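You operate a simulated robot arm through the tools that you are given. There is no shell and no other tool.

You are at the controls of a simulated robot arm. One attempt, no reset.

JOB
Zero the height knob, read the sag under 300 g, and stand the chart's damper at the blue dot.
Fine: free the green lever first; use no other weight; put the weight back, then lock the lever. Set down upright: weight. Where these are worked on the way, their far stop is far enough and under half their travel is too little: green lever.

Only the result counts: the job must be done as asked and must still hold three seconds after the hand-in. Knocking over, shifting, dropping, spilling or breaking anything else fails it.

ROBOT AND FRAMES
A 7-joint arm with a two-finger parallel gripper, fixed in place. Base frame: the origin is on the floor under the middle of its stand, x ahead of it, y to its left, z up; the work surface is at about z = 780. Readings come in mm, degrees, newtons and seconds.
It reaches about 1372 mm from its shoulder. Its first joint turns from -149.0 to 149.0 degrees. Payload 3.43 kg.
The tool frame sits at the grasp point between the pads (the TCP): z along the fingers, y along the line on which they close. The tips reach 30 mm beyond it. The gripper opens to 94 mm. The fingers are 28 mm wide and 10 mm thick; the gripper's body (50 by 96 mm) begins 55 mm behind the TCP.
Orientation is that of the tool frame in the base frame, as a unit quaternion [w, x, y, z]. With the fingers straight down and closing along the base's y, the tool's x points along the base's -x, its y along +y and its z along -z.

CONTROLS
- The arm moves only by the tool apply_moves. Its argument "deltas" is a list of rows, each a list of 7 numbers: the shift along the tool's x, y, z in mm, then the turn, a rotation vector about the tool's x, y, z in degrees, then the closure, from 0 (fully open) to 1 (shut). In form: [[x, y, z, ax, ay, az, hand], ...]. A call has 1 to 20 rows; each row shifts and turns the commanded pose from where the row before left it, along the tool's axes as they then stand. Each row takes 0.2 s and may step no farther than 50 mm and 8.6 degrees from the row before; otherwise, or with a gripper value out of range, the whole call is refused. Where a pose cannot be reached the arm comes as near as it can. A force on the tool above 40 N (or 10 N above the force at the start of the call, whichever is more), or a blocked arm, ends the call early, and 0.2 s more pass. Each finger travels about 45 mm/s and halts on what it meets, pressing with about 36 N; the grip force reading is that of the motor and also rises with nothing between the fingers. The clock runs only during rows and for 0.2 s after the last one: add rows that do not move to give the fingers time. The reply holds the time, the measured pose of the TCP, the force on the tool along the base axes, the opening and the grip force, in the units named above and with some noise, with the torque about the TCP (base axes, N m) and any sound that the robot's microphone picked up.
- Cameras (640 x 400 px; columns grow to the right, rows downward): "scene" is fixed at [399.2, -500.3, 1368]; the picture's right is [0.99, -0.17, 0.00], its down [-0.06, -0.38, -0.92] and it looks along [0.15, 0.91, -0.39] (base axes); focal length 316 px, centre (320, 200). "wrist" rides on the gripper at [76, 14, -102] in the tool frame; the picture's right is [-0.18, 0.98, 0.00], its down [-0.75, -0.14, -0.64] and it looks along [-0.63, -0.12, 0.77] (tool axes); focal length 243 px, centre (320, 200). There is no depth. A picture from a camera that has moved, and an enlarged one, comes with that camera's place and axes in the base frame and with its lens.
- camera(camera): a new picture of that camera. No time passes.
- enlarge(camera, box): a new picture of the part [left, top, right, bottom] of that camera's present view, enlarged. No time passes.
- hand_in(): hands the job in; it is judged then, once.

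Nothing tells you positions but the pictures and the camera data. Unless the task says otherwise, let go and move clear before handing in.

The tools are called after ">>>" by a JSON object that holds its "name" and its "arguments". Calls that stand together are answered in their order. apply_moves: Moves the arm, as the interface text tells. Its arguments: {"type":"object","properties":{"deltas":{"type":"array"}},"required":["deltas"]} The other tools are called the same way: camera (camera) takes a picture; enlarge (camera, box) takes an enlarged picture of a part of a camera's view; hand_in () hands the job in.

At the start:

```text
t: 0.0
eef_pos: [355.2, 699.6, 1068.5]
ee_rot: [0.0, 0.0, 1.0, 0.0]
ft_force: [0.2, 1.3, 0.0]
torque: [-0.02, -0.01, -0.03]
width: 93.7
grasp_force: 0.1
```

scene: 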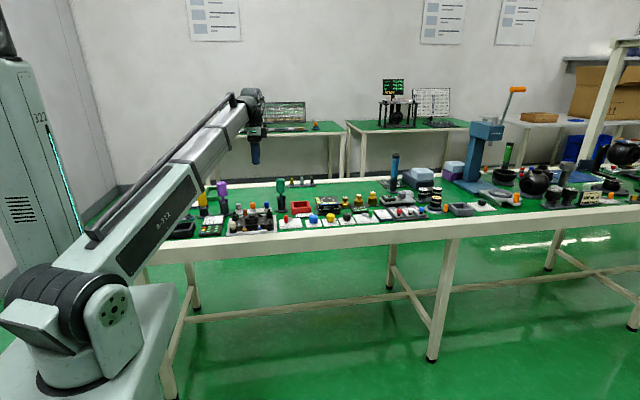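
wrist: 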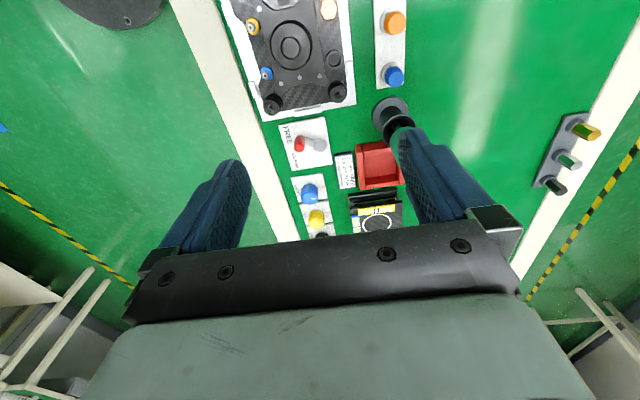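

I see a long bench with many fixtures in front of the arm; I'll begin by looking closely at the parts of the bench. No motion yet.

>>> {"name": "enlarge", "arguments": {"camera": "scene", "box": [150, 160, 310, 260]}}

>>> {"name": "enlarge", "arguments": {"camera": "scene", "box": [270, 150, 430, 250]}}

>>> {"name": "enlarge", "arguments": {"camera": "scene", "box": [380, 130, 540, 230]}}

>>> {"name": "enlarge", "arguments": {"camera": "scene", "box": [500, 120, 640, 220]}}

>>> {"name": "enlarge", "arguments": {"camera": "scene", "box": [360, 60, 480, 135]}}

>>> {"name": "enlarge", "arguments": {"camera": "wrist", "box": [160, 0, 480, 240]}}

```text
4.00 times, centred on (230, 210) of scene
camera zoom: at [399.2, -500.3, 1368.0], right [0.99, -0.17, 0.0], down [-0.06, -0.38, -0.92], along [0.15, 0.91, -0.39], focal length 1266 px, centre (680, 160)
```

zoom: 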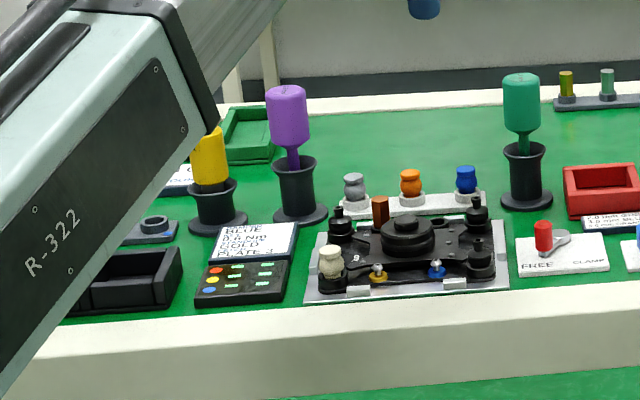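

```text
4.00 times, centred on (350, 200) of scene
camera zoom: at [399.2, -500.3, 1368.0], right [0.99, -0.17, 0.0], down [-0.06, -0.38, -0.92], along [0.15, 0.91, -0.39], focal length 1266 px, centre (200, 200)
```

zoom: 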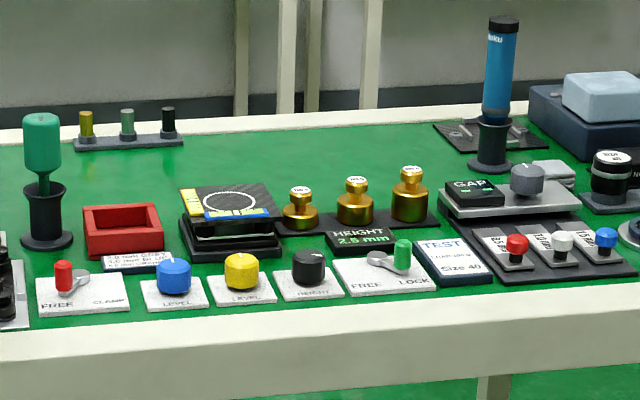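

```text
4.00 times, centred on (460, 180) of scene
camera zoom: at [399.2, -500.3, 1368.0], right [0.99, -0.17, 0.0], down [-0.06, -0.38, -0.92], along [0.15, 0.91, -0.39], focal length 1266 px, centre (-240, 280)
```

zoom: 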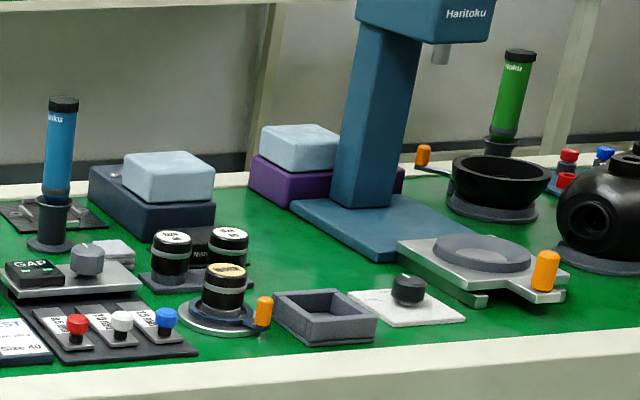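

```text
4.00 times, centred on (570, 170) of scene
camera zoom: at [399.2, -500.3, 1368.0], right [0.99, -0.17, 0.0], down [-0.06, -0.38, -0.92], along [0.15, 0.91, -0.39], focal length 1266 px, centre (-680, 320)
```

zoom: 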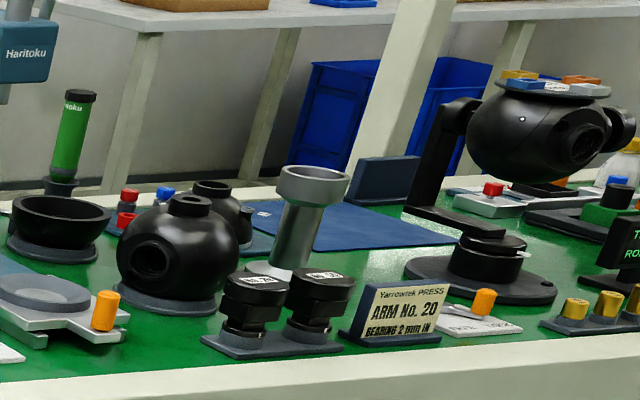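

```text
5.33 times, centred on (420, 98) of scene
camera zoom: at [399.2, -500.3, 1368.0], right [0.99, -0.17, 0.0], down [-0.06, -0.38, -0.92], along [0.15, 0.91, -0.39], focal length 1688 px, centre (-213, 747)
```

zoom: 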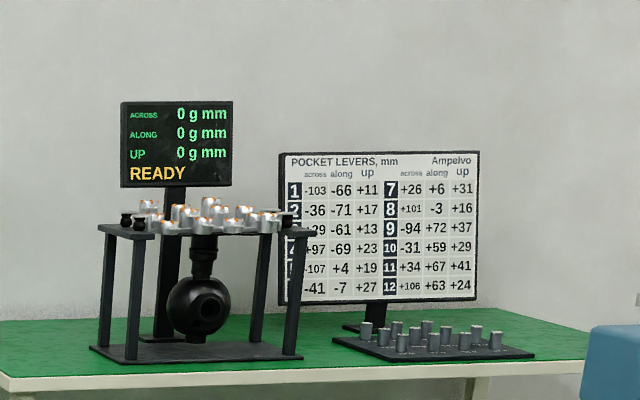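

```text
1.67 times, centred on (320, 120) of wrist
camera zoom: at [280.0, 713.5, 1171.8], right [0.18, 0.98, 0.0], down [0.75, -0.14, 0.64], along [0.63, -0.12, -0.77], focal length 404 px, centre (320, 333)
```

zoom: 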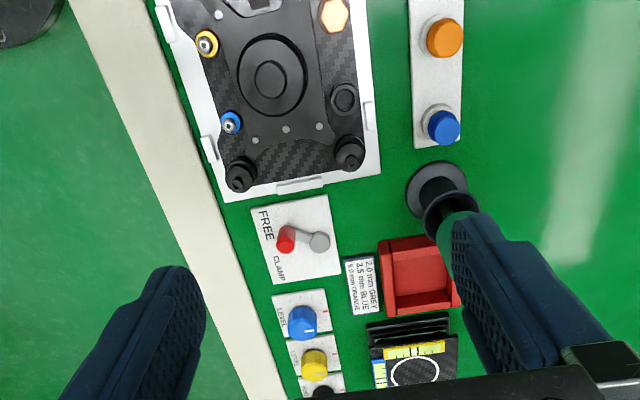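

The HEIGHT station (display 2.5 mm, black HEIGHT knob, green FREE/LOCK lever, brass weights) seems to lie at about (780, 720). I'll move the arm high across the bench to look at it from above.

>>> {"name": "apply_moves", "arguments": {"deltas": [[-40, 0, -10, 0, 0, 0, 0], [-40, 0, -10, 0, 0, 0, 0], [-40, 0, -10, 0, 0, 0, 0], [-40, 0, -10, 0, 0, 0, 0], [-40, 0, -10, 0, 0, 0, 0]]}}

>>> {"name": "enlarge", "arguments": {"camera": "wrist", "box": [160, 0, 480, 200]}}

>>> {"name": "camera", "arguments": {"camera": "wrist"}}

```text
t: 1.2
eef_pos: [556.6, 700.8, 1118.2]
ee_rot: [0.0, 0.0, 1.0, 0.0]
ft_force: [0.4, -1.1, 0.2]
torque: [0.0, 0.03, -0.01]
width: 94.0
grasp_force: 0.0
```

```text
2.00 times, centred on (320, 100) of wrist
camera zoom: at [480.4, 713.6, 1221.9], right [0.18, 0.98, 0.0], down [0.75, -0.14, 0.64], along [0.63, -0.12, -0.77], focal length 485 px, centre (320, 400)
```

zoom: 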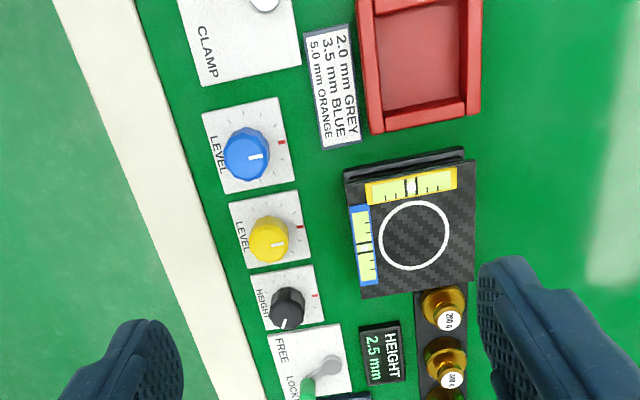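

```text
taken
camera wrist: at [480.4, 713.6, 1221.9], right [0.18, 0.98, 0.0], down [0.75, -0.14, 0.64], along [0.63, -0.12, -0.77], focal length 243 px, centre (320, 200)
```

wrist: 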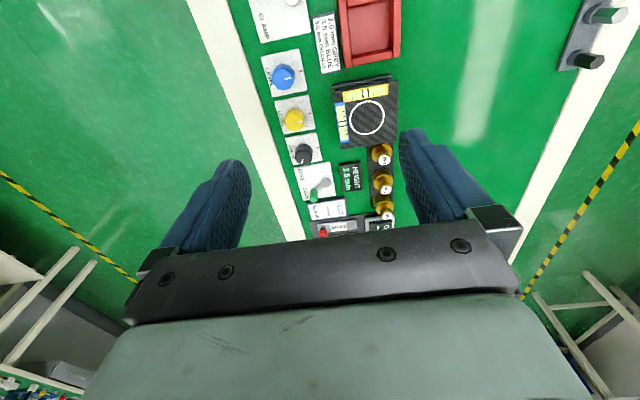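

The station has a carbon plate with a white ring and two vials, LEVEL knobs (blue, yellow), the black HEIGHT knob and lever, with the chart card "2.0 GREY / 3.5 BLUE / 5.0 ORANGE" beside the red tray. I'll look farther along in x.

>>> {"name": "apply_moves", "arguments": {"deltas": [[-40, 0, 0, 0, 0, 0, 0], [-40, 0, 0, 0, 0, 0, 0], [-40, 0, 0, 0, 0, 0, 0], [-40, 0, 0, 0, 0, 0, 0]]}}

>>> {"name": "enlarge", "arguments": {"camera": "wrist", "box": [220, 0, 460, 150]}}

>>> {"name": "camera", "arguments": {"camera": "wrist"}}

```text
t: 2.2
eef_pos: [716.4, 700.1, 1118.9]
ee_rot: [0.0, 0.0, 1.0, 0.0]
ft_force: [-0.5, -0.8, 0.5]
torque: [-0.02, -0.01, -0.01]
width: 93.9
grasp_force: 0.1
```

```text
2.67 times, centred on (340, 75) of wrist
camera zoom: at [639.2, 713.4, 1221.8], right [0.18, 0.98, 0.0], down [0.75, -0.14, 0.64], along [0.63, -0.12, -0.77], focal length 647 px, centre (267, 533)
```

zoom: 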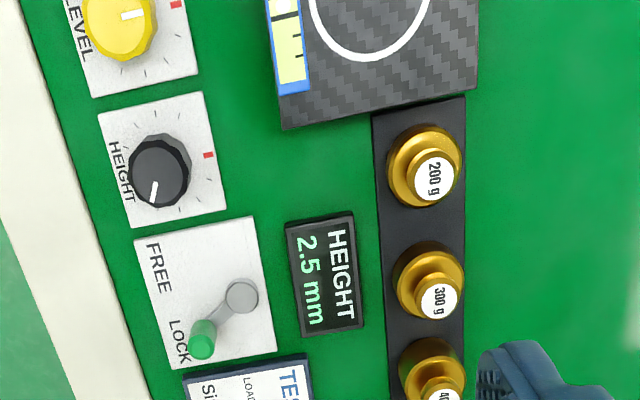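

```text
taken
camera wrist: at [639.2, 713.4, 1221.8], right [0.18, 0.98, 0.0], down [0.75, -0.14, 0.64], along [0.63, -0.12, -0.77], focal length 243 px, centre (320, 200)
```

wrist: 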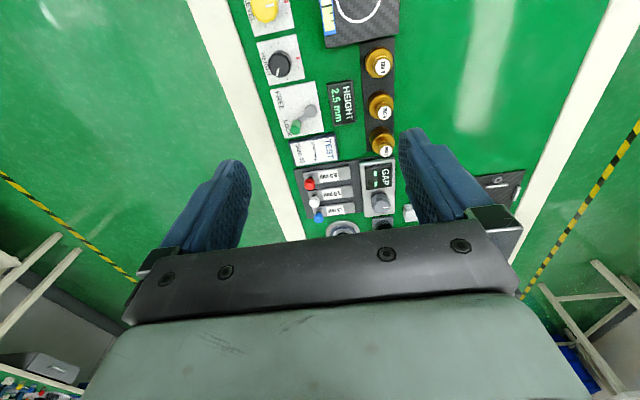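

>>> {"name": "apply_moves", "arguments": {"deltas": [[-40, 0, 0, 0, 0, 0, 0], [-40, 0, 0, 0, 0, 0, 0], [-40, 0, 0, 0, 0, 0, 0]]}}

>>> {"name": "enlarge", "arguments": {"camera": "wrist", "box": [220, 0, 460, 150]}}

```text
t: 3.0
eef_pos: [836.1, 701.3, 1117.1]
ee_rot: [0.0, 0.0, 1.0, 0.0]
ft_force: [0.3, -0.4, 0.8]
torque: [0.0, -0.01, -0.03]
width: 94.0
grasp_force: 0.2
```

```text
2.67 times, centred on (340, 75) of wrist
camera zoom: at [760.2, 715.9, 1220.3], right [0.18, 0.98, 0.0], down [0.75, -0.14, 0.64], along [0.63, -0.12, -0.77], focal length 647 px, centre (267, 533)
```

zoom: 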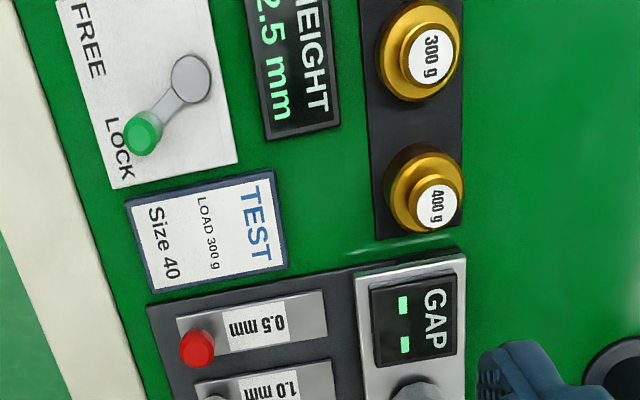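

The test card says LOAD 300 g; the 300 g weight is the middle one. Now I'll go back toward lower x to look at the dampers and for the blue dot.

>>> {"name": "apply_moves", "arguments": {"deltas": [[48, 0, 0, 0, 0, 0, 0], [48, 0, 0, 0, 0, 0, 0], [48, 0, 0, 0, 0, 0, 0], [48, 0, 0, 0, 0, 0, 0], [48, 0, 0, 0, 0, 0, 0], [48, 0, 0, 0, 0, 0, 0], [48, 0, 0, 0, 0, 0, 0], [48, 0, 0, 0, 0, 0, 0], [48, 0, 0, 0, 0, 0, 0], [48, 0, 0, 0, 0, 0, 0], [48, 0, 0, 0, 0, 0, 0]]}}

>>> {"name": "enlarge", "arguments": {"camera": "wrist", "box": [160, 0, 480, 200]}}

>>> {"name": "camera", "arguments": {"camera": "wrist"}}

```text
t: 5.4
eef_pos: [307.4, 701.9, 1118.9]
ee_rot: [0.0, 0.001, 1.0, 0.0]
ft_force: [0.5, -0.1, 0.2]
torque: [0.0, 0.01, -0.04]
width: 94.4
grasp_force: 0.0
```

```text
2.00 times, centred on (320, 100) of wrist
camera zoom: at [230.8, 715.0, 1222.0], right [0.19, 0.98, 0.0], down [0.75, -0.14, 0.64], along [0.63, -0.12, -0.77], focal length 485 px, centre (320, 400)
```

zoom: 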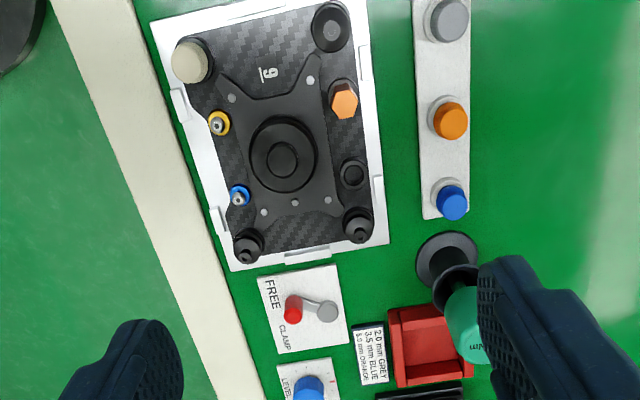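

```text
taken
camera wrist: at [230.8, 715.0, 1222.0], right [0.19, 0.98, 0.0], down [0.75, -0.14, 0.64], along [0.63, -0.12, -0.77], focal length 243 px, centre (320, 200)
```

wrist: 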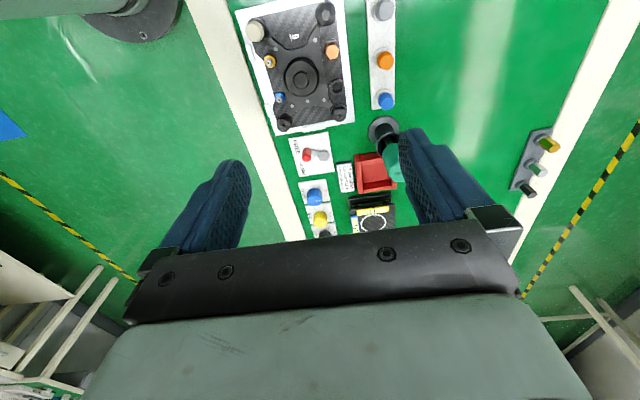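

>>> {"name": "enlarge", "arguments": {"camera": "wrist", "box": [230, 0, 400, 140]}}

>>> {"name": "apply_moves", "arguments": {"deltas": [[48, 0, 0, 0, 0, 0, 0], [48, 0, 0, 0, 0, 0, 0], [48, 0, 0, 0, 0, 0, 0]]}}

>>> {"name": "camera", "arguments": {"camera": "wrist"}}

>>> {"name": "enlarge", "arguments": {"camera": "wrist", "box": [160, 0, 480, 200]}}

```text
2.86 times, centred on (315, 70) of wrist
camera zoom: at [230.8, 715.0, 1222.0], right [0.19, 0.98, 0.0], down [0.75, -0.14, 0.64], along [0.63, -0.12, -0.77], focal length 693 px, centre (334, 571)
```

zoom: 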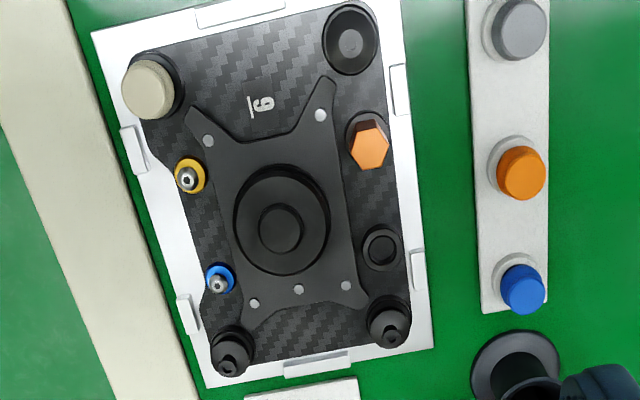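

```text
t: 6.2
eef_pos: [163.7, 702.2, 1115.5]
ee_rot: [0.0, 0.001, 1.0, 0.0]
ft_force: [0.0, 0.3, -0.5]
torque: [0.03, 0.05, -0.03]
width: 94.1
grasp_force: 0.1
```

```text
taken
camera wrist: at [89.0, 715.3, 1219.8], right [0.19, 0.98, 0.0], down [0.75, -0.14, 0.64], along [0.63, -0.12, -0.77], focal length 243 px, centre (320, 200)
```

wrist: 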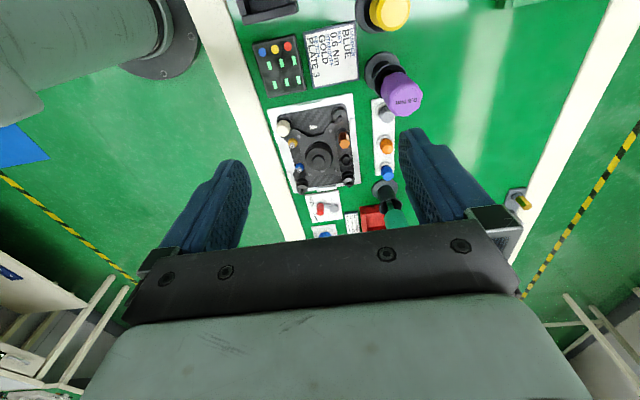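

```text
2.00 times, centred on (320, 100) of wrist
camera zoom: at [89.0, 715.3, 1219.8], right [0.19, 0.98, 0.0], down [0.75, -0.14, 0.64], along [0.63, -0.12, -0.77], focal length 485 px, centre (320, 400)
```

zoom: 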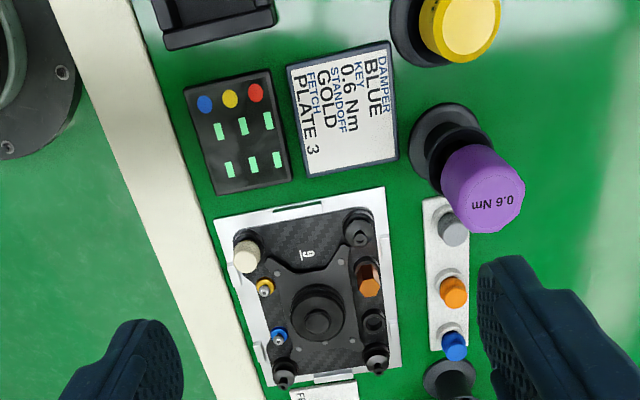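

I'm searching for the blue dot: nothing certain yet besides a blue dot on a small black readout. I'll zoom in more on the candidate areas.

>>> {"name": "enlarge", "arguments": {"camera": "wrist", "box": [260, 90, 370, 200]}}

>>> {"name": "enlarge", "arguments": {"camera": "wrist", "box": [240, 20, 420, 130]}}

>>> {"name": "enlarge", "arguments": {"camera": "scene", "box": [205, 190, 285, 240]}}

>>> {"name": "enlarge", "arguments": {"camera": "scene", "box": [270, 190, 350, 240]}}

>>> {"name": "enlarge", "arguments": {"camera": "scene", "box": [160, 170, 240, 240]}}

```text
3.64 times, centred on (315, 145) of wrist
camera zoom: at [89.0, 715.3, 1219.8], right [0.19, 0.98, 0.0], down [0.75, -0.14, 0.64], along [0.63, -0.12, -0.77], focal length 882 px, centre (338, 400)
```

zoom: 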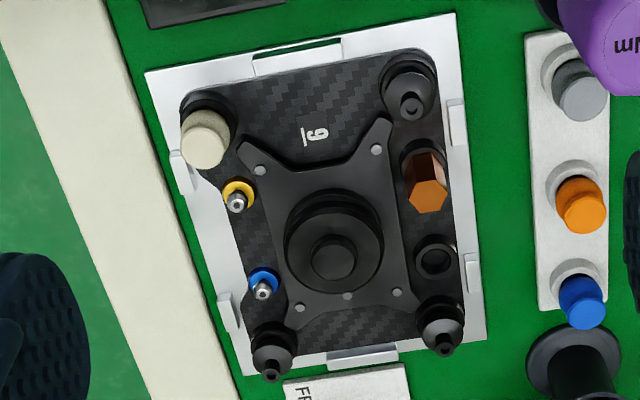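

```text
3.56 times, centred on (330, 75) of wrist
camera zoom: at [89.0, 715.3, 1219.8], right [0.19, 0.98, 0.0], down [0.75, -0.14, 0.64], along [0.63, -0.12, -0.77], focal length 863 px, centre (284, 644)
```

zoom: 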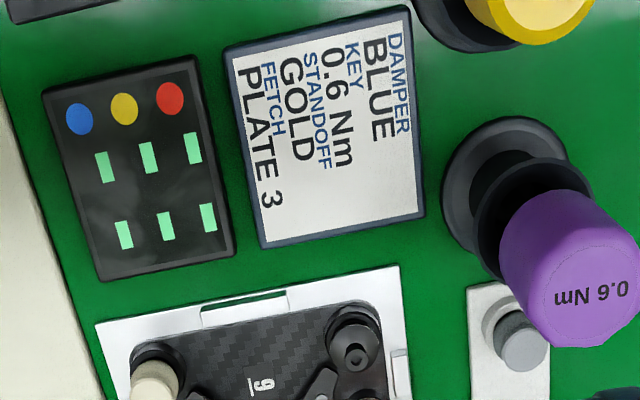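

```text
8.00 times, centred on (245, 215) of scene
camera zoom: at [399.2, -500.3, 1368.0], right [0.99, -0.17, 0.0], down [-0.06, -0.38, -0.92], along [0.15, 0.91, -0.39], focal length 2532 px, centre (920, 80)
```

zoom: 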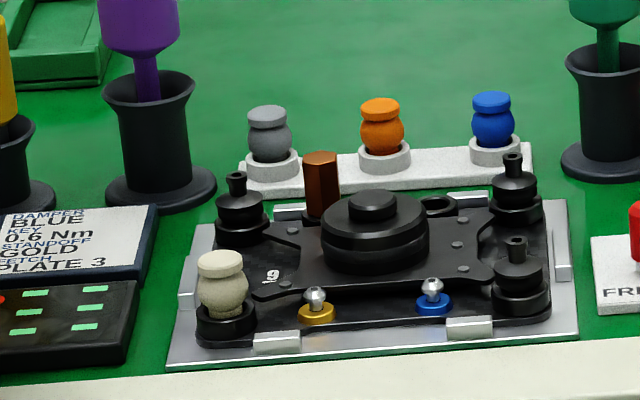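

```text
8.00 times, centred on (310, 215) of scene
camera zoom: at [399.2, -500.3, 1368.0], right [0.99, -0.17, 0.0], down [-0.06, -0.38, -0.92], along [0.15, 0.91, -0.39], focal length 2532 px, centre (400, 80)
```

zoom: 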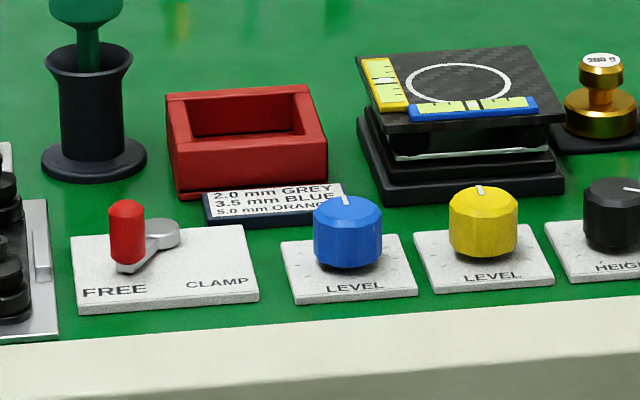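

```text
5.71 times, centred on (200, 205) of scene
camera zoom: at [399.2, -500.3, 1368.0], right [0.99, -0.17, 0.0], down [-0.06, -0.38, -0.92], along [0.15, 0.91, -0.39], focal length 1808 px, centre (1006, 171)
```

zoom: 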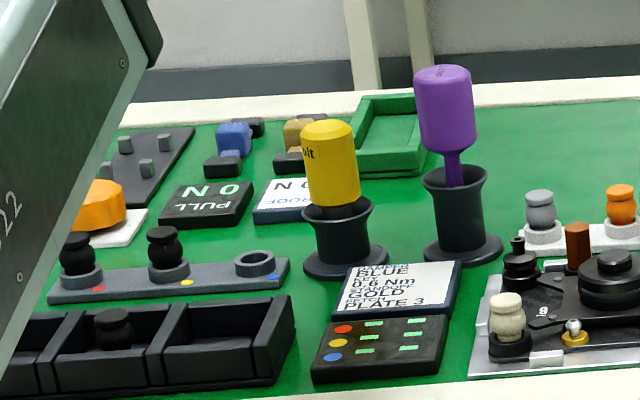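

There it is: at about (55, 752) a grey stand with three seats marked by red, yellow and blue dots; the blue-dot seat is empty. The candidates are the grey/orange/blue dampers on the white rack. I'll look at that stand from above.

>>> {"name": "apply_moves", "arguments": {"deltas": [[48, 0, 0, 0, 0, 0, 0], [48, 0, 0, 0, 0, 0, 0], [48, 0, 0, 0, 0, 0, 0]]}}

>>> {"name": "camera", "arguments": {"camera": "wrist"}}

>>> {"name": "enlarge", "arguments": {"camera": "wrist", "box": [220, 0, 460, 150]}}

```text
t: 7.0
eef_pos: [21.9, 701.9, 1118.0]
ee_rot: [0.0, 0.001, 1.0, -0.001]
ft_force: [-0.4, -0.5, 0.3]
torque: [-0.04, 0.0, 0.03]
width: 93.9
grasp_force: 0.0
```

```text
taken
camera wrist: at [-53.6, 715.6, 1220.7], right [0.19, 0.98, 0.0], down [0.75, -0.14, 0.64], along [0.63, -0.12, -0.77], focal length 243 px, centre (320, 200)
```

wrist: 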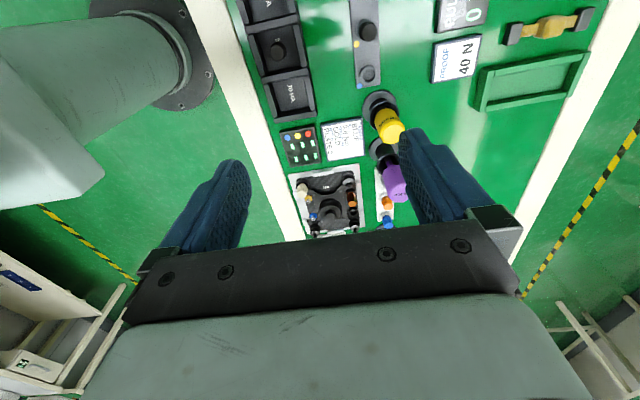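

```text
2.67 times, centred on (340, 75) of wrist
camera zoom: at [-53.6, 715.6, 1220.7], right [0.19, 0.98, 0.0], down [0.75, -0.14, 0.64], along [0.63, -0.12, -0.77], focal length 647 px, centre (267, 533)
```

zoom: 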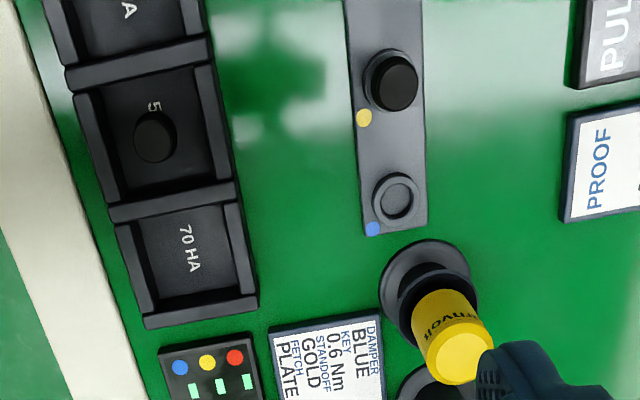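

The blue-dot seat is at about (55, 775, 789), empty. Now I'll go to the lever at about (805, 640), turning the gripper 90° so the wrist camera looks from the front of the bench and the fingers straddle the handle along x.

>>> {"name": "apply_moves", "arguments": {"deltas": [[0, -49, 0, 0, 0, 0, 0.3], [-48, 0, 0, 0, 0, 0, 0.7], [-48, 0, 0, 0, 0, 0, 0.7], [-48, 0, 0, 0, 0, 0, 0.7], [-48, 0, 0, 0, 0, 0, 0.7], [-48, 0, 0, 0, 0, 0, 0.7], [-48, 0, 0, 0, 0, 0, 0.7], [-48, 0, 0, 0, 0, 0, 0.7], [-48, 0, 0, 0, 0, 0, 0.7], [-48, 0, 0, 0, 0, 0, 0.7], [-48, 0, 0, 0, 0, 0, 0.7], [-48, 0, 0, 0, 0, 0, 0.7], [-48, 0, 0, 0, 0, 0, 0.7]]}}

>>> {"name": "apply_moves", "arguments": {"deltas": [[0, 0, 0, 0, 0, -8.5, 0.7], [0, 0, 0, 0, 0, -8.5, 0.7], [0, 0, 0, 0, 0, -8.5, 0.7], [0, 0, 0, 0, 0, -8.5, 0.7], [0, 0, 0, 0, 0, -8.5, 0.7], [0, 0, 0, 0, 0, -8.5, 0.7], [0, 0, 0, 0, 0, -8.5, 0.7], [0, 0, 0, 0, 0, -8.5, 0.7], [0, 0, 0, 0, 0, -8.5, 0.7], [0, 0, 0, 0, 0, -8.5, 0.7], [0, 0, 0, 0, 0, -5, 0.7]]}}

>>> {"name": "camera", "arguments": {"camera": "wrist"}}

>>> {"name": "camera", "arguments": {"camera": "scene"}}

```text
t: 9.8
eef_pos: [597.8, 653.8, 1116.3]
ee_rot: [0.0, 0.0, 1.0, 0.0]
ft_force: [-0.1, -0.4, 0.1]
torque: [0.02, 0.0, 0.02]
width: 28.1
grasp_force: 0.1
out of reach, approached as far as the arm can: row 1
```

```text
t: 12.2
eef_pos: [597.2, 652.1, 1114.7]
ee_rot: [0.0, 0.708, -0.706, 0.0]
ft_force: [0.6, -0.4, -0.6]
torque: [-0.01, 0.02, -0.02]
width: 28.3
grasp_force: 0.2
```

```text
taken
camera wrist: at [581.8, 576.3, 1217.9], right [-0.98, 0.18, 0.0], down [0.14, 0.75, 0.64], along [0.12, 0.63, -0.77], focal length 243 px, centre (320, 200)
```

wrist: 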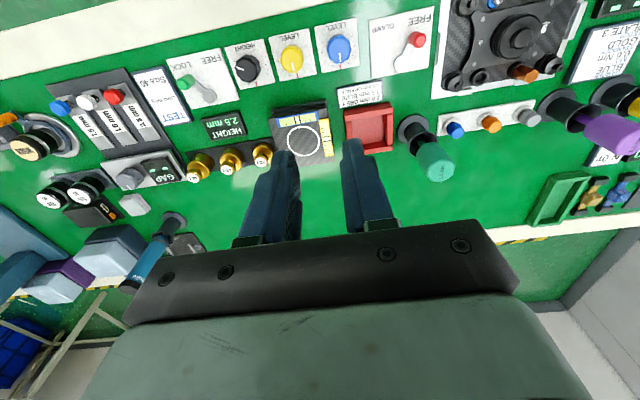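

```text
taken
```

scene: 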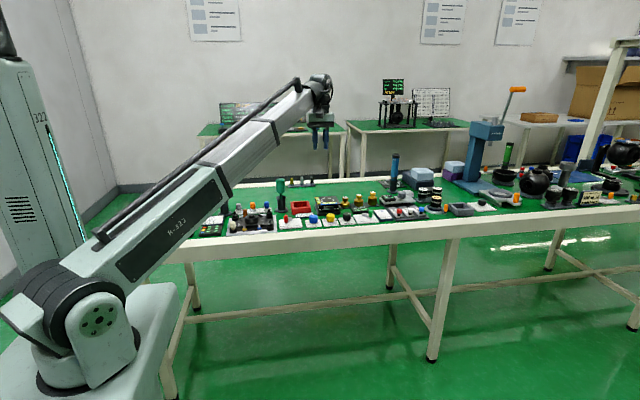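

>>> {"name": "apply_moves", "arguments": {"deltas": [[3, -42, 40, 0, 0, 0, 0.7], [3, -42, 40, 0, 0, 0, 0.7], [2, -42, 40, 0, 0, 0, 0.7], [2, -42, 40, 0, 0, 0, 0.7], [2, -40, 40, 0, 0, 0, 0.7]]}}

>>> {"name": "camera", "arguments": {"camera": "wrist"}}

>>> {"name": "enlarge", "arguments": {"camera": "scene", "box": [300, 170, 420, 245]}}

```text
refused: row 1 steps farther than a row can; nothing moved
```

```text
taken
camera wrist: at [581.8, 576.3, 1217.9], right [-0.98, 0.18, 0.0], down [0.14, 0.75, 0.64], along [0.12, 0.63, -0.77], focal length 243 px, centre (320, 200)
```

wrist: 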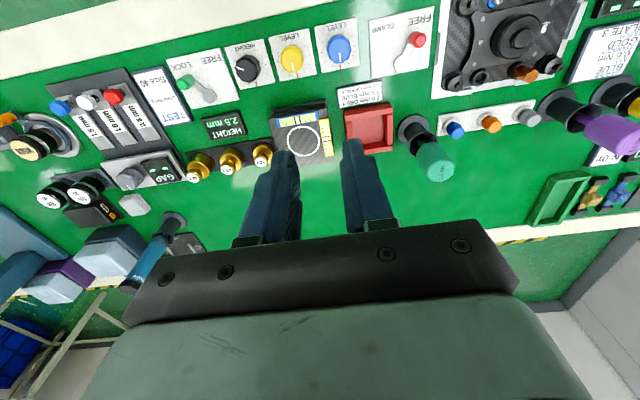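

```text
5.33 times, centred on (360, 208) of scene
camera zoom: at [399.2, -500.3, 1368.0], right [0.99, -0.17, 0.0], down [-0.06, -0.38, -0.92], along [0.15, 0.91, -0.39], focal length 1688 px, centre (107, 160)
```

zoom: 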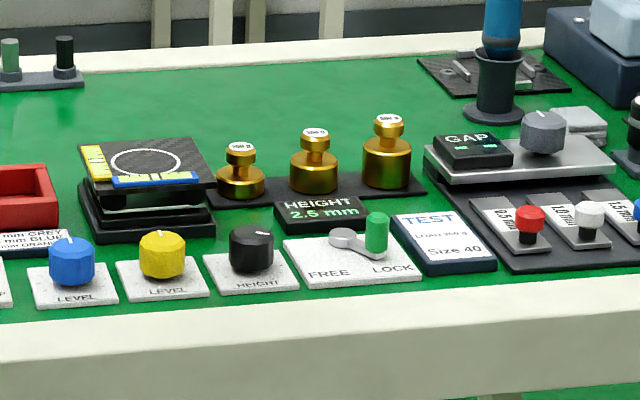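

>>> {"name": "apply_moves", "arguments": {"deltas": [[2, -35, 32, 0, 0, 0, 0.7], [2, -35, 32, 0, 0, 0, 0.7], [2, -35, 32, 0, 0, 0, 0.7], [2, -35, 32, 0, 0, 0, 0.7], [2, -34, 32, 0, 0, 0, 0.7], [2, -34, 32, 0, 0, 0, 0.7]]}}

>>> {"name": "camera", "arguments": {"camera": "wrist"}}

>>> {"name": "enlarge", "arguments": {"camera": "scene", "box": [300, 170, 420, 245]}}

```text
t: 13.6
eef_pos: [802.9, 639.0, 922.0]
ee_rot: [-0.001, -0.707, 0.707, 0.0]
ft_force: [-0.3, -0.3, 1.2]
torque: [0.01, 0.0, 0.0]
width: 28.0
grasp_force: 0.0
```

```text
taken
camera wrist: at [789.1, 562.4, 1025.6], right [-0.98, 0.18, 0.0], down [0.14, 0.75, 0.64], along [0.12, 0.63, -0.77], focal length 243 px, centre (320, 200)
```

wrist: 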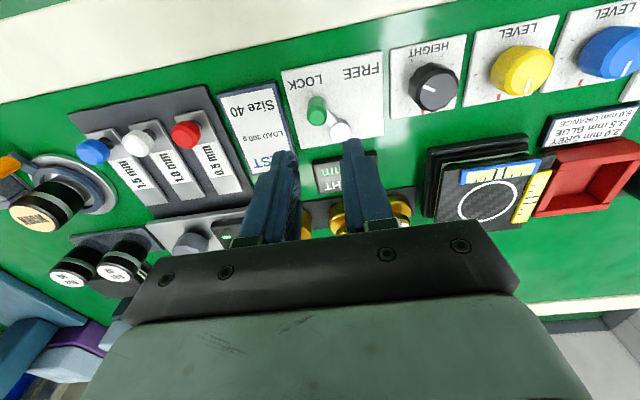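

```text
5.33 times, centred on (360, 208) of scene
camera zoom: at [399.2, -500.3, 1368.0], right [0.99, -0.17, 0.0], down [-0.06, -0.38, -0.92], along [0.15, 0.91, -0.39], focal length 1688 px, centre (107, 160)
```

zoom: 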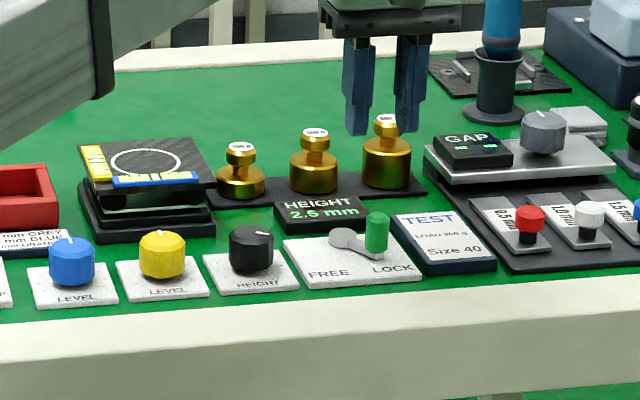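

>>> {"name": "enlarge", "arguments": {"camera": "wrist", "box": [270, 60, 390, 150]}}

>>> {"name": "enlarge", "arguments": {"camera": "scene", "box": [345, 195, 385, 225]}}

```text
4.44 times, centred on (330, 105) of wrist
camera zoom: at [789.1, 562.4, 1025.6], right [-0.98, 0.18, 0.0], down [0.14, 0.75, 0.64], along [0.12, 0.63, -0.77], focal length 1078 px, centre (276, 622)
```

zoom: 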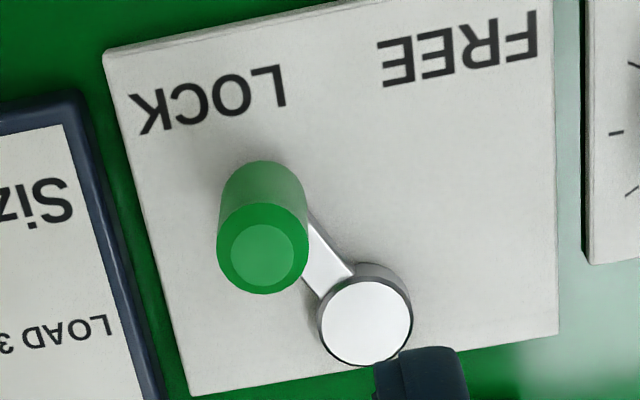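

```text
13.33 times, centred on (365, 210) of scene
camera zoom: at [399.2, -500.3, 1368.0], right [0.99, -0.17, 0.0], down [-0.06, -0.38, -0.92], along [0.15, 0.91, -0.39], focal length 4219 px, centre (-280, 67)
```

zoom: 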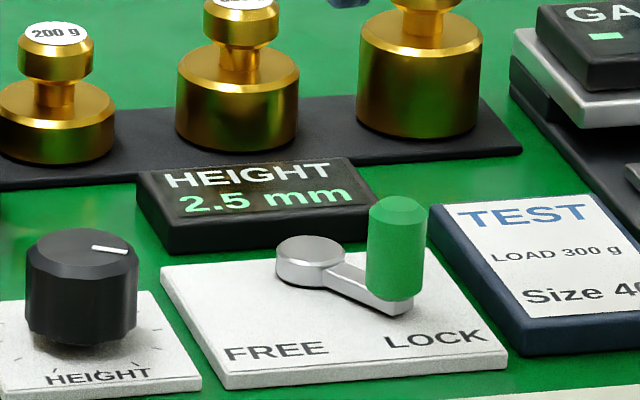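

The handle top is at about (806, 641, 815) with an 18 mm diameter; fingers are 28 mm apart. I'll lower the fingers around it and check before pushing toward FREE (−x).

>>> {"name": "apply_moves", "arguments": {"deltas": [[-1.5, -3, 20, 0, 0, 0, 0.7], [0, 0, 30, 0, 0, 0, 0.7], [0, 0, 30, 0, 0, 0, 0.7], [0, 0, 11.5, 0, 0, 0, 0.7], [0, 0, 0, 0, 0, 0, 0.7]]}}

>>> {"name": "camera", "arguments": {"camera": "wrist"}}

>>> {"name": "enlarge", "arguments": {"camera": "scene", "box": [335, 180, 395, 225]}}

```text
t: 14.8
eef_pos: [805.0, 643.7, 830.7]
ee_rot: [0.0, -0.707, 0.707, 0.0]
ft_force: [0.0, -0.4, 0.3]
torque: [-0.01, -0.01, -0.01]
width: 28.1
grasp_force: 0.0
```

```text
taken
camera wrist: at [791.5, 565.7, 933.5], right [-0.98, 0.18, 0.0], down [0.14, 0.75, 0.64], along [0.12, 0.63, -0.77], focal length 243 px, centre (320, 200)
```

wrist: 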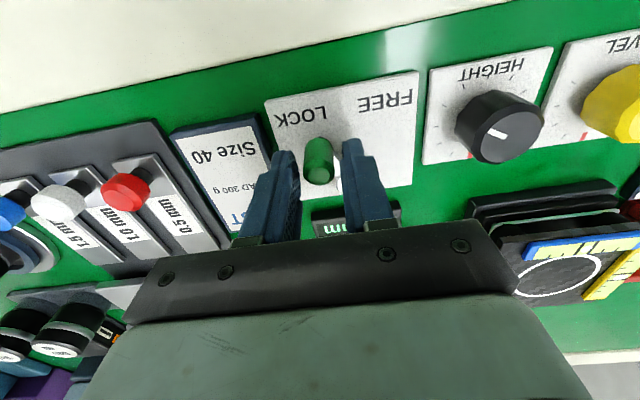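

```text
8.89 times, centred on (365, 202) of scene
camera zoom: at [399.2, -500.3, 1368.0], right [0.99, -0.17, 0.0], down [-0.06, -0.38, -0.92], along [0.15, 0.91, -0.39], focal length 2813 px, centre (-80, 178)
```

zoom: 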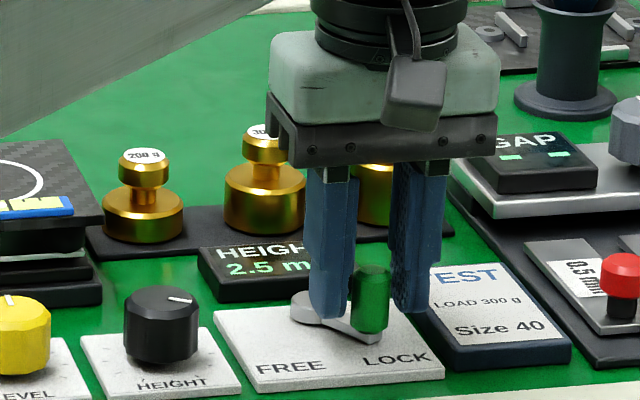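

Fingers straddle the handle. Now I push it toward FREE along −x.

>>> {"name": "apply_moves", "arguments": {"deltas": [[3, 0, 0, 0, 0, 0, 0.7], [0, 4, 0, 0, 0, 0, 0.7], [0, 4, 0, 0, 0, 0, 0.7], [0, 4, 0, 0, 0, 0, 0.7], [0, 4, 0, 0, 0, 0, 0.7], [0, 4, 0, 0, 0, 0, 0.7], [0, 4, 0, 0, 0, 0, 0.7], [0, 4, 0, 0, 0, 0, 0.7], [0, 4, 0, 0, 0, 0, 0.7], [0, 4, 0, 0, 0, 0, 0.7], [0, 0, 0, 0, 0, 0, 0.7]]}}

>>> {"name": "camera", "arguments": {"camera": "wrist"}}

>>> {"name": "enlarge", "arguments": {"camera": "scene", "box": [335, 180, 395, 225]}}

```text
t: 17.2
eef_pos: [769.9, 639.4, 831.5]
ee_rot: [0.0, 0.707, -0.707, 0.0]
ft_force: [-0.1, 0.0, 0.5]
torque: [-0.03, 0.03, 0.0]
width: 28.7
grasp_force: 0.6
```

```text
taken
camera wrist: at [756.5, 563.5, 933.6], right [-0.98, 0.18, 0.0], down [0.14, 0.75, 0.64], along [0.12, 0.63, -0.77], focal length 243 px, centre (320, 200)
```

wrist: 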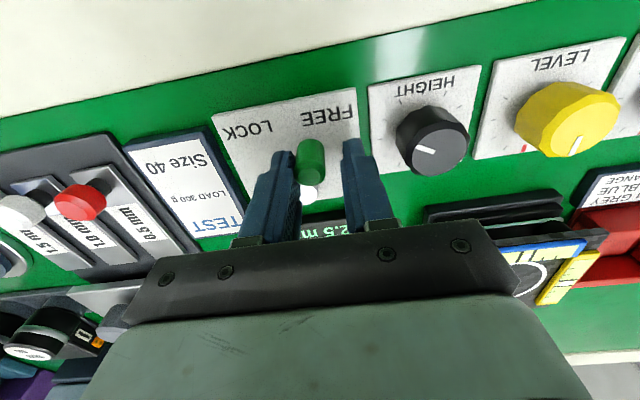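

```text
8.89 times, centred on (365, 202) of scene
camera zoom: at [399.2, -500.3, 1368.0], right [0.99, -0.17, 0.0], down [-0.06, -0.38, -0.92], along [0.15, 0.91, -0.39], focal length 2813 px, centre (-80, 178)
```

zoom: 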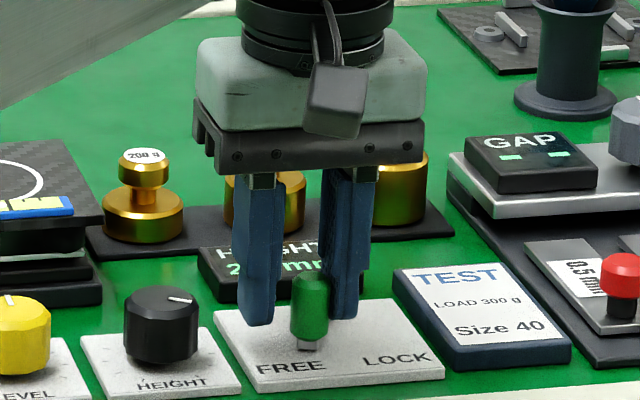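

>>> {"name": "apply_moves", "arguments": {"deltas": [[0, 3, 0, 0, 0, 0, 0.7], [0, 3, 0, 0, 0, 0, 0.7], [0, 3, 0, 0, 0, 0, 0.7], [0, 3, 0, 0, 0, 0, 0.7], [0, 3, 0, 0, 0, 0, 0.7], [0, 0, 0, 0, 0, 0, 0.7]]}}

>>> {"name": "camera", "arguments": {"camera": "wrist"}}

>>> {"name": "enlarge", "arguments": {"camera": "scene", "box": [335, 180, 395, 225]}}

```text
t: 18.6
eef_pos: [758.2, 639.9, 831.4]
ee_rot: [0.001, -0.706, 0.708, 0.0]
ft_force: [26.2, 1.3, 0.7]
torque: [-0.15, -0.49, 0.08]
width: 42.5
grasp_force: 13.2
```

```text
taken
camera wrist: at [743.2, 563.1, 933.8], right [-0.98, 0.19, 0.0], down [0.14, 0.75, 0.64], along [0.12, 0.63, -0.77], focal length 243 px, centre (320, 200)
```

wrist: 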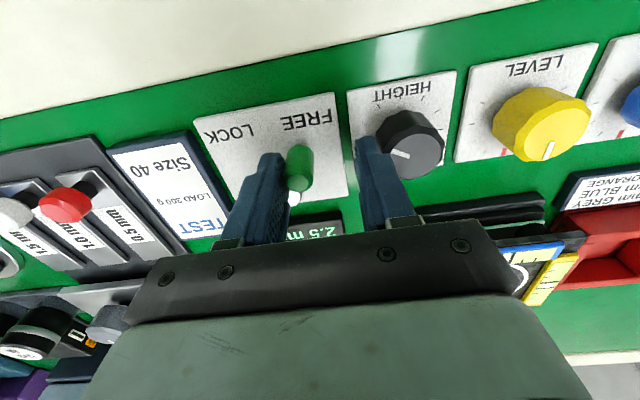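

```text
8.89 times, centred on (365, 202) of scene
camera zoom: at [399.2, -500.3, 1368.0], right [0.99, -0.17, 0.0], down [-0.06, -0.38, -0.92], along [0.15, 0.91, -0.39], focal length 2813 px, centre (-80, 178)
```

zoom: 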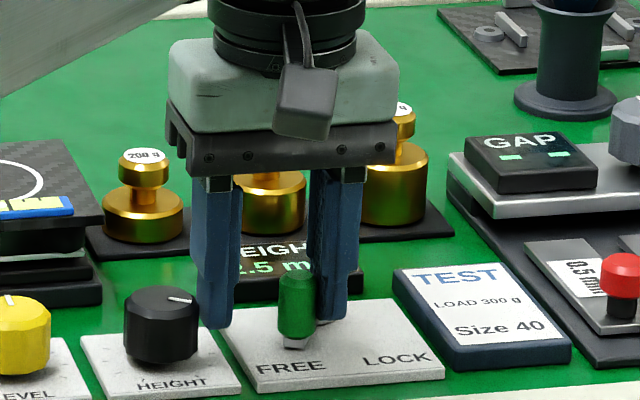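

The lever hit its stop (26 N reading). I'll back off, raise, and check the lever and display.

>>> {"name": "apply_moves", "arguments": {"deltas": [[0, -6, 0, 0, 0, 0, 0.7], [0, -5, 0, 0, 0, 0, 0.65], [0, 0, -40, 0, 0, 0, 0.65], [0, 0, -40, 0, 0, 0, 0.65], [0, 0, 0, 0, 0, 0, 0.65]]}}

>>> {"name": "camera", "arguments": {"camera": "wrist"}}

>>> {"name": "enlarge", "arguments": {"camera": "scene", "box": [335, 180, 395, 225]}}

>>> {"name": "enlarge", "arguments": {"camera": "wrist", "box": [220, 60, 420, 200]}}

```text
t: 19.8
eef_pos: [767.8, 639.2, 913.4]
ee_rot: [0.0, 0.707, -0.707, -0.001]
ft_force: [0.7, -0.2, -0.1]
torque: [-0.01, 0.01, -0.02]
width: 32.8
grasp_force: 0.1
```

```text
taken
camera wrist: at [753.5, 562.7, 1015.7], right [-0.98, 0.18, 0.0], down [0.14, 0.75, 0.64], along [0.12, 0.63, -0.77], focal length 243 px, centre (320, 200)
```

wrist: 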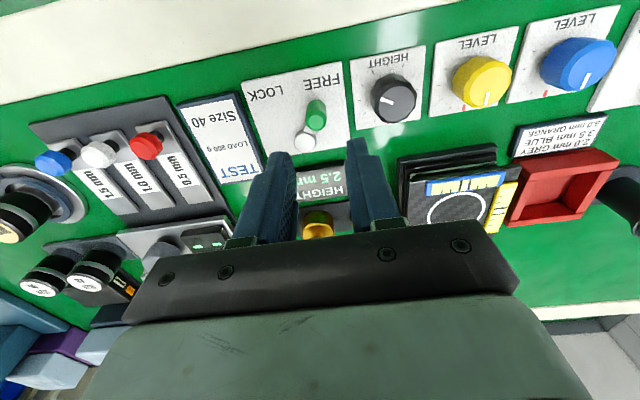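

```text
8.89 times, centred on (365, 202) of scene
camera zoom: at [399.2, -500.3, 1368.0], right [0.99, -0.17, 0.0], down [-0.06, -0.38, -0.92], along [0.15, 0.91, -0.39], focal length 2813 px, centre (-80, 178)
```

zoom: 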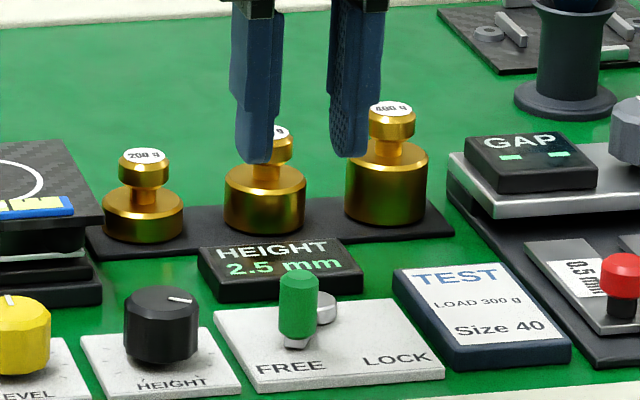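

```text
2.86 times, centred on (320, 130) of wrist
camera zoom: at [753.5, 562.7, 1015.7], right [-0.98, 0.18, 0.0], down [0.14, 0.75, 0.64], along [0.12, 0.63, -0.77], focal length 693 px, centre (320, 400)
```

zoom: 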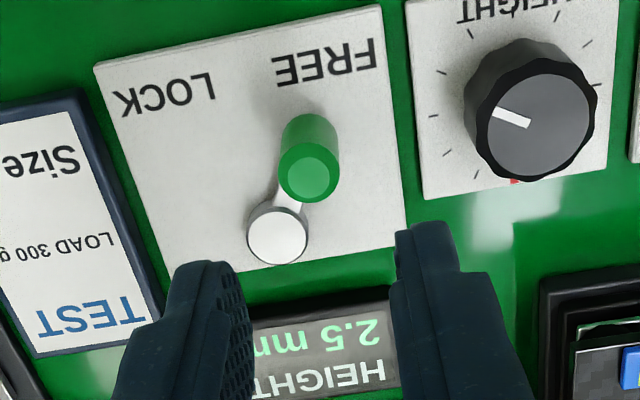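

The lever is now at the FREE stop and the display still reads 2.5 mm. The HEIGHT knob is at about (704, 640), top z 810, about 34 mm wide, with pointer at +x and red mark at +y; I'll turn the hand back, centre over the knob and grip it.

>>> {"name": "apply_moves", "arguments": {"deltas": [[0, 0, 0, 0, 0, 8.5, 0.44], [0, 0, 0, 0, 0, 8.5, 0.44], [0, 0, 0, 0, 0, 8.5, 0.44], [0, 0, 0, 0, 0, 8.5, 0.44], [0, 0, 0, 0, 0, 8.5, 0.44], [0, 0, 0, 0, 0, 8.5, 0.44], [0, 0, 0, 0, 0, 8.5, 0.44], [0, 0, 0, 0, 0, 8.5, 0.44], [0, 0, 0, 0, 0, 8.5, 0.44], [0, 0, 0, 0, 0, 8.5, 0.44], [0, 0, 0, 0, 0, 5, 0.44], [40, 0, 0, 0, 0, 0, 0.44], [24, 1, 0, 0, 0, 0, 0.44], [0, 0, 0, 0, 0, 0, 0.44]]}}

>>> {"name": "camera", "arguments": {"camera": "wrist"}}

>>> {"name": "enlarge", "arguments": {"camera": "scene", "box": [310, 180, 385, 230]}}

```text
t: 22.8
eef_pos: [702.9, 641.8, 910.4]
ee_rot: [0.0, 0.0, 1.0, 0.0]
ft_force: [0.4, -0.5, -0.4]
torque: [-0.01, 0.01, -0.05]
width: 52.4
grasp_force: 0.1
```

```text
taken
camera wrist: at [626.6, 654.3, 1013.1], right [0.19, 0.98, 0.0], down [0.75, -0.14, 0.64], along [0.63, -0.12, -0.77], focal length 243 px, centre (320, 200)
```

wrist: 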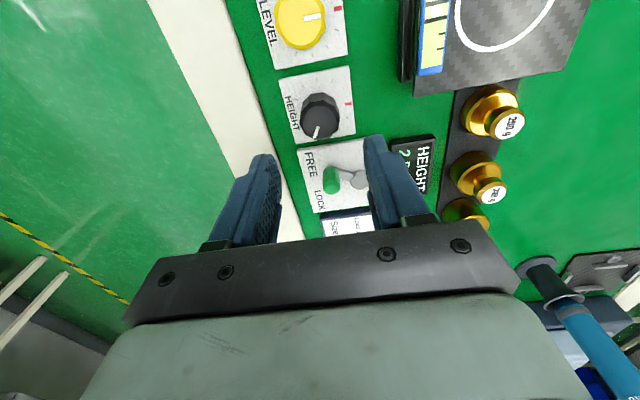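

```text
8.00 times, centred on (348, 205) of scene
camera zoom: at [399.2, -500.3, 1368.0], right [0.99, -0.17, 0.0], down [-0.06, -0.38, -0.92], along [0.15, 0.91, -0.39], focal length 2532 px, centre (100, 160)
```

zoom: 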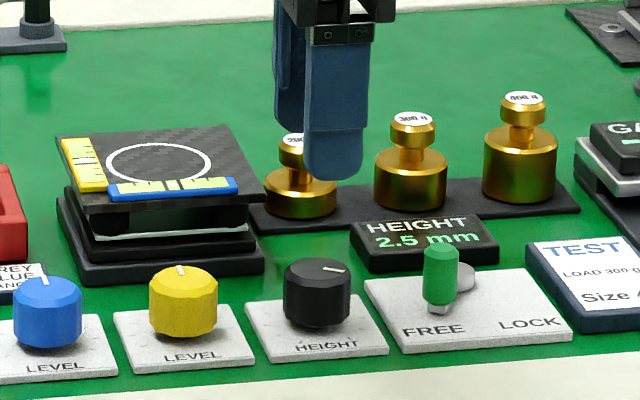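

>>> {"name": "enlarge", "arguments": {"camera": "wrist", "box": [270, 60, 370, 150]}}

```text
4.44 times, centred on (320, 105) of wrist
camera zoom: at [626.6, 654.3, 1013.1], right [0.19, 0.98, 0.0], down [0.75, -0.14, 0.64], along [0.63, -0.12, -0.77], focal length 1078 px, centre (320, 622)
```

zoom: 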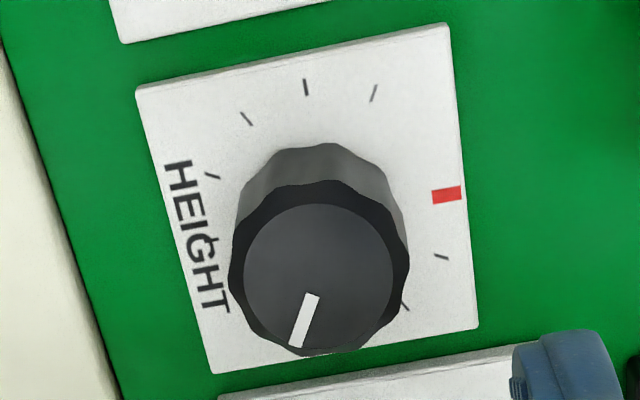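

>>> {"name": "apply_moves", "arguments": {"deltas": [[-3, -2, 0, 0, 0, 7.5, 0.44], [0, 0, 0, 0, 0, 7.5, 0.44], [0, 0, 0, 0, 0, 7.5, 0.44], [0, 0, 0, 0, 0, 7.5, 0.44], [0, 0, 30, 0, 0, 0, 0.44], [0, 0, 30, 0, 0, 0, 0.44], [0, 0, 15, 0, 0, 0, 0.44], [0, 0, 0, 0, 0, 0, 0.44]]}}

>>> {"name": "camera", "arguments": {"camera": "wrist"}}

>>> {"name": "enlarge", "arguments": {"camera": "scene", "box": [310, 180, 385, 230]}}

```text
t: 24.6
eef_pos: [706.3, 639.3, 835.9]
ee_rot: [0.0, 0.259, 0.966, 0.0]
ft_force: [-0.5, -0.5, 0.7]
torque: [0.0, 0.03, 0.02]
width: 52.9
grasp_force: 0.1
```

```text
taken
camera wrist: at [647.9, 688.4, 938.9], right [0.65, 0.76, 0.0], down [0.58, -0.5, 0.64], along [0.49, -0.42, -0.77], focal length 243 px, centre (320, 200)
```

wrist: 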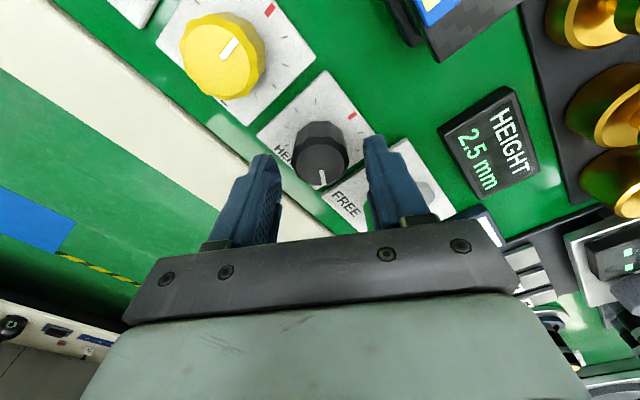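

```text
8.00 times, centred on (348, 205) of scene
camera zoom: at [399.2, -500.3, 1368.0], right [0.99, -0.17, 0.0], down [-0.06, -0.38, -0.92], along [0.15, 0.91, -0.39], focal length 2532 px, centre (100, 160)
```

zoom: 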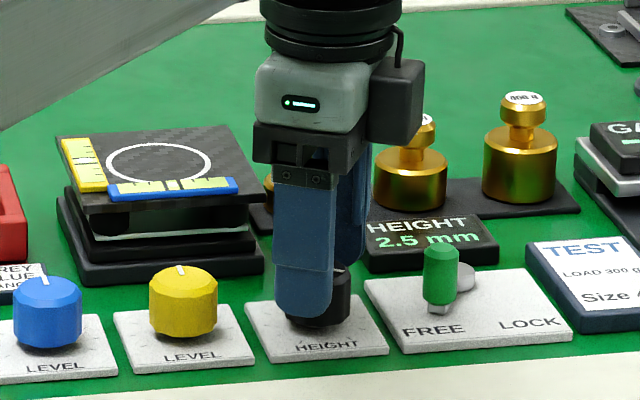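

>>> {"name": "apply_moves", "arguments": {"deltas": [[0, 0, 12, 0, 0, 0, 0.44], [0, 0, 0, 0, 0, 0, 0.6], [0, 0, 0, 0, 0, 0, 0.75], [0, 0, 0, 0, 0, 0, 0.75], [0, 0, 0, 0, 0, 0, 0.75]]}}

>>> {"name": "camera", "arguments": {"camera": "wrist"}}

```text
t: 25.8
eef_pos: [706.5, 638.9, 823.6]
ee_rot: [0.0, 0.259, 0.966, 0.002]
ft_force: [9.5, 14.8, 2.4]
torque: [-0.09, 0.03, -0.03]
width: 33.5
grasp_force: 44.7
```

```text
taken
camera wrist: at [647.6, 688.8, 926.3], right [0.65, 0.76, 0.0], down [0.58, -0.5, 0.64], along [0.49, -0.42, -0.77], focal length 243 px, centre (320, 200)
```

wrist: 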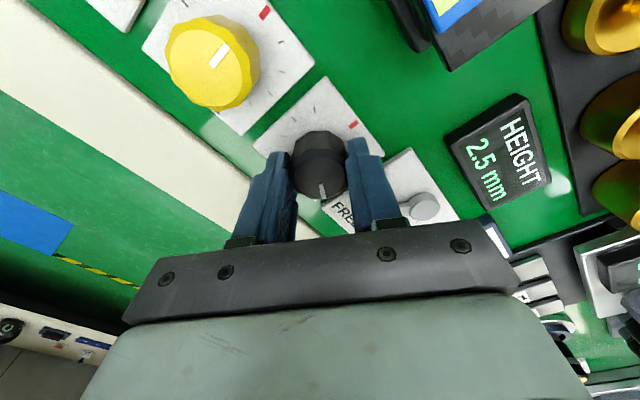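

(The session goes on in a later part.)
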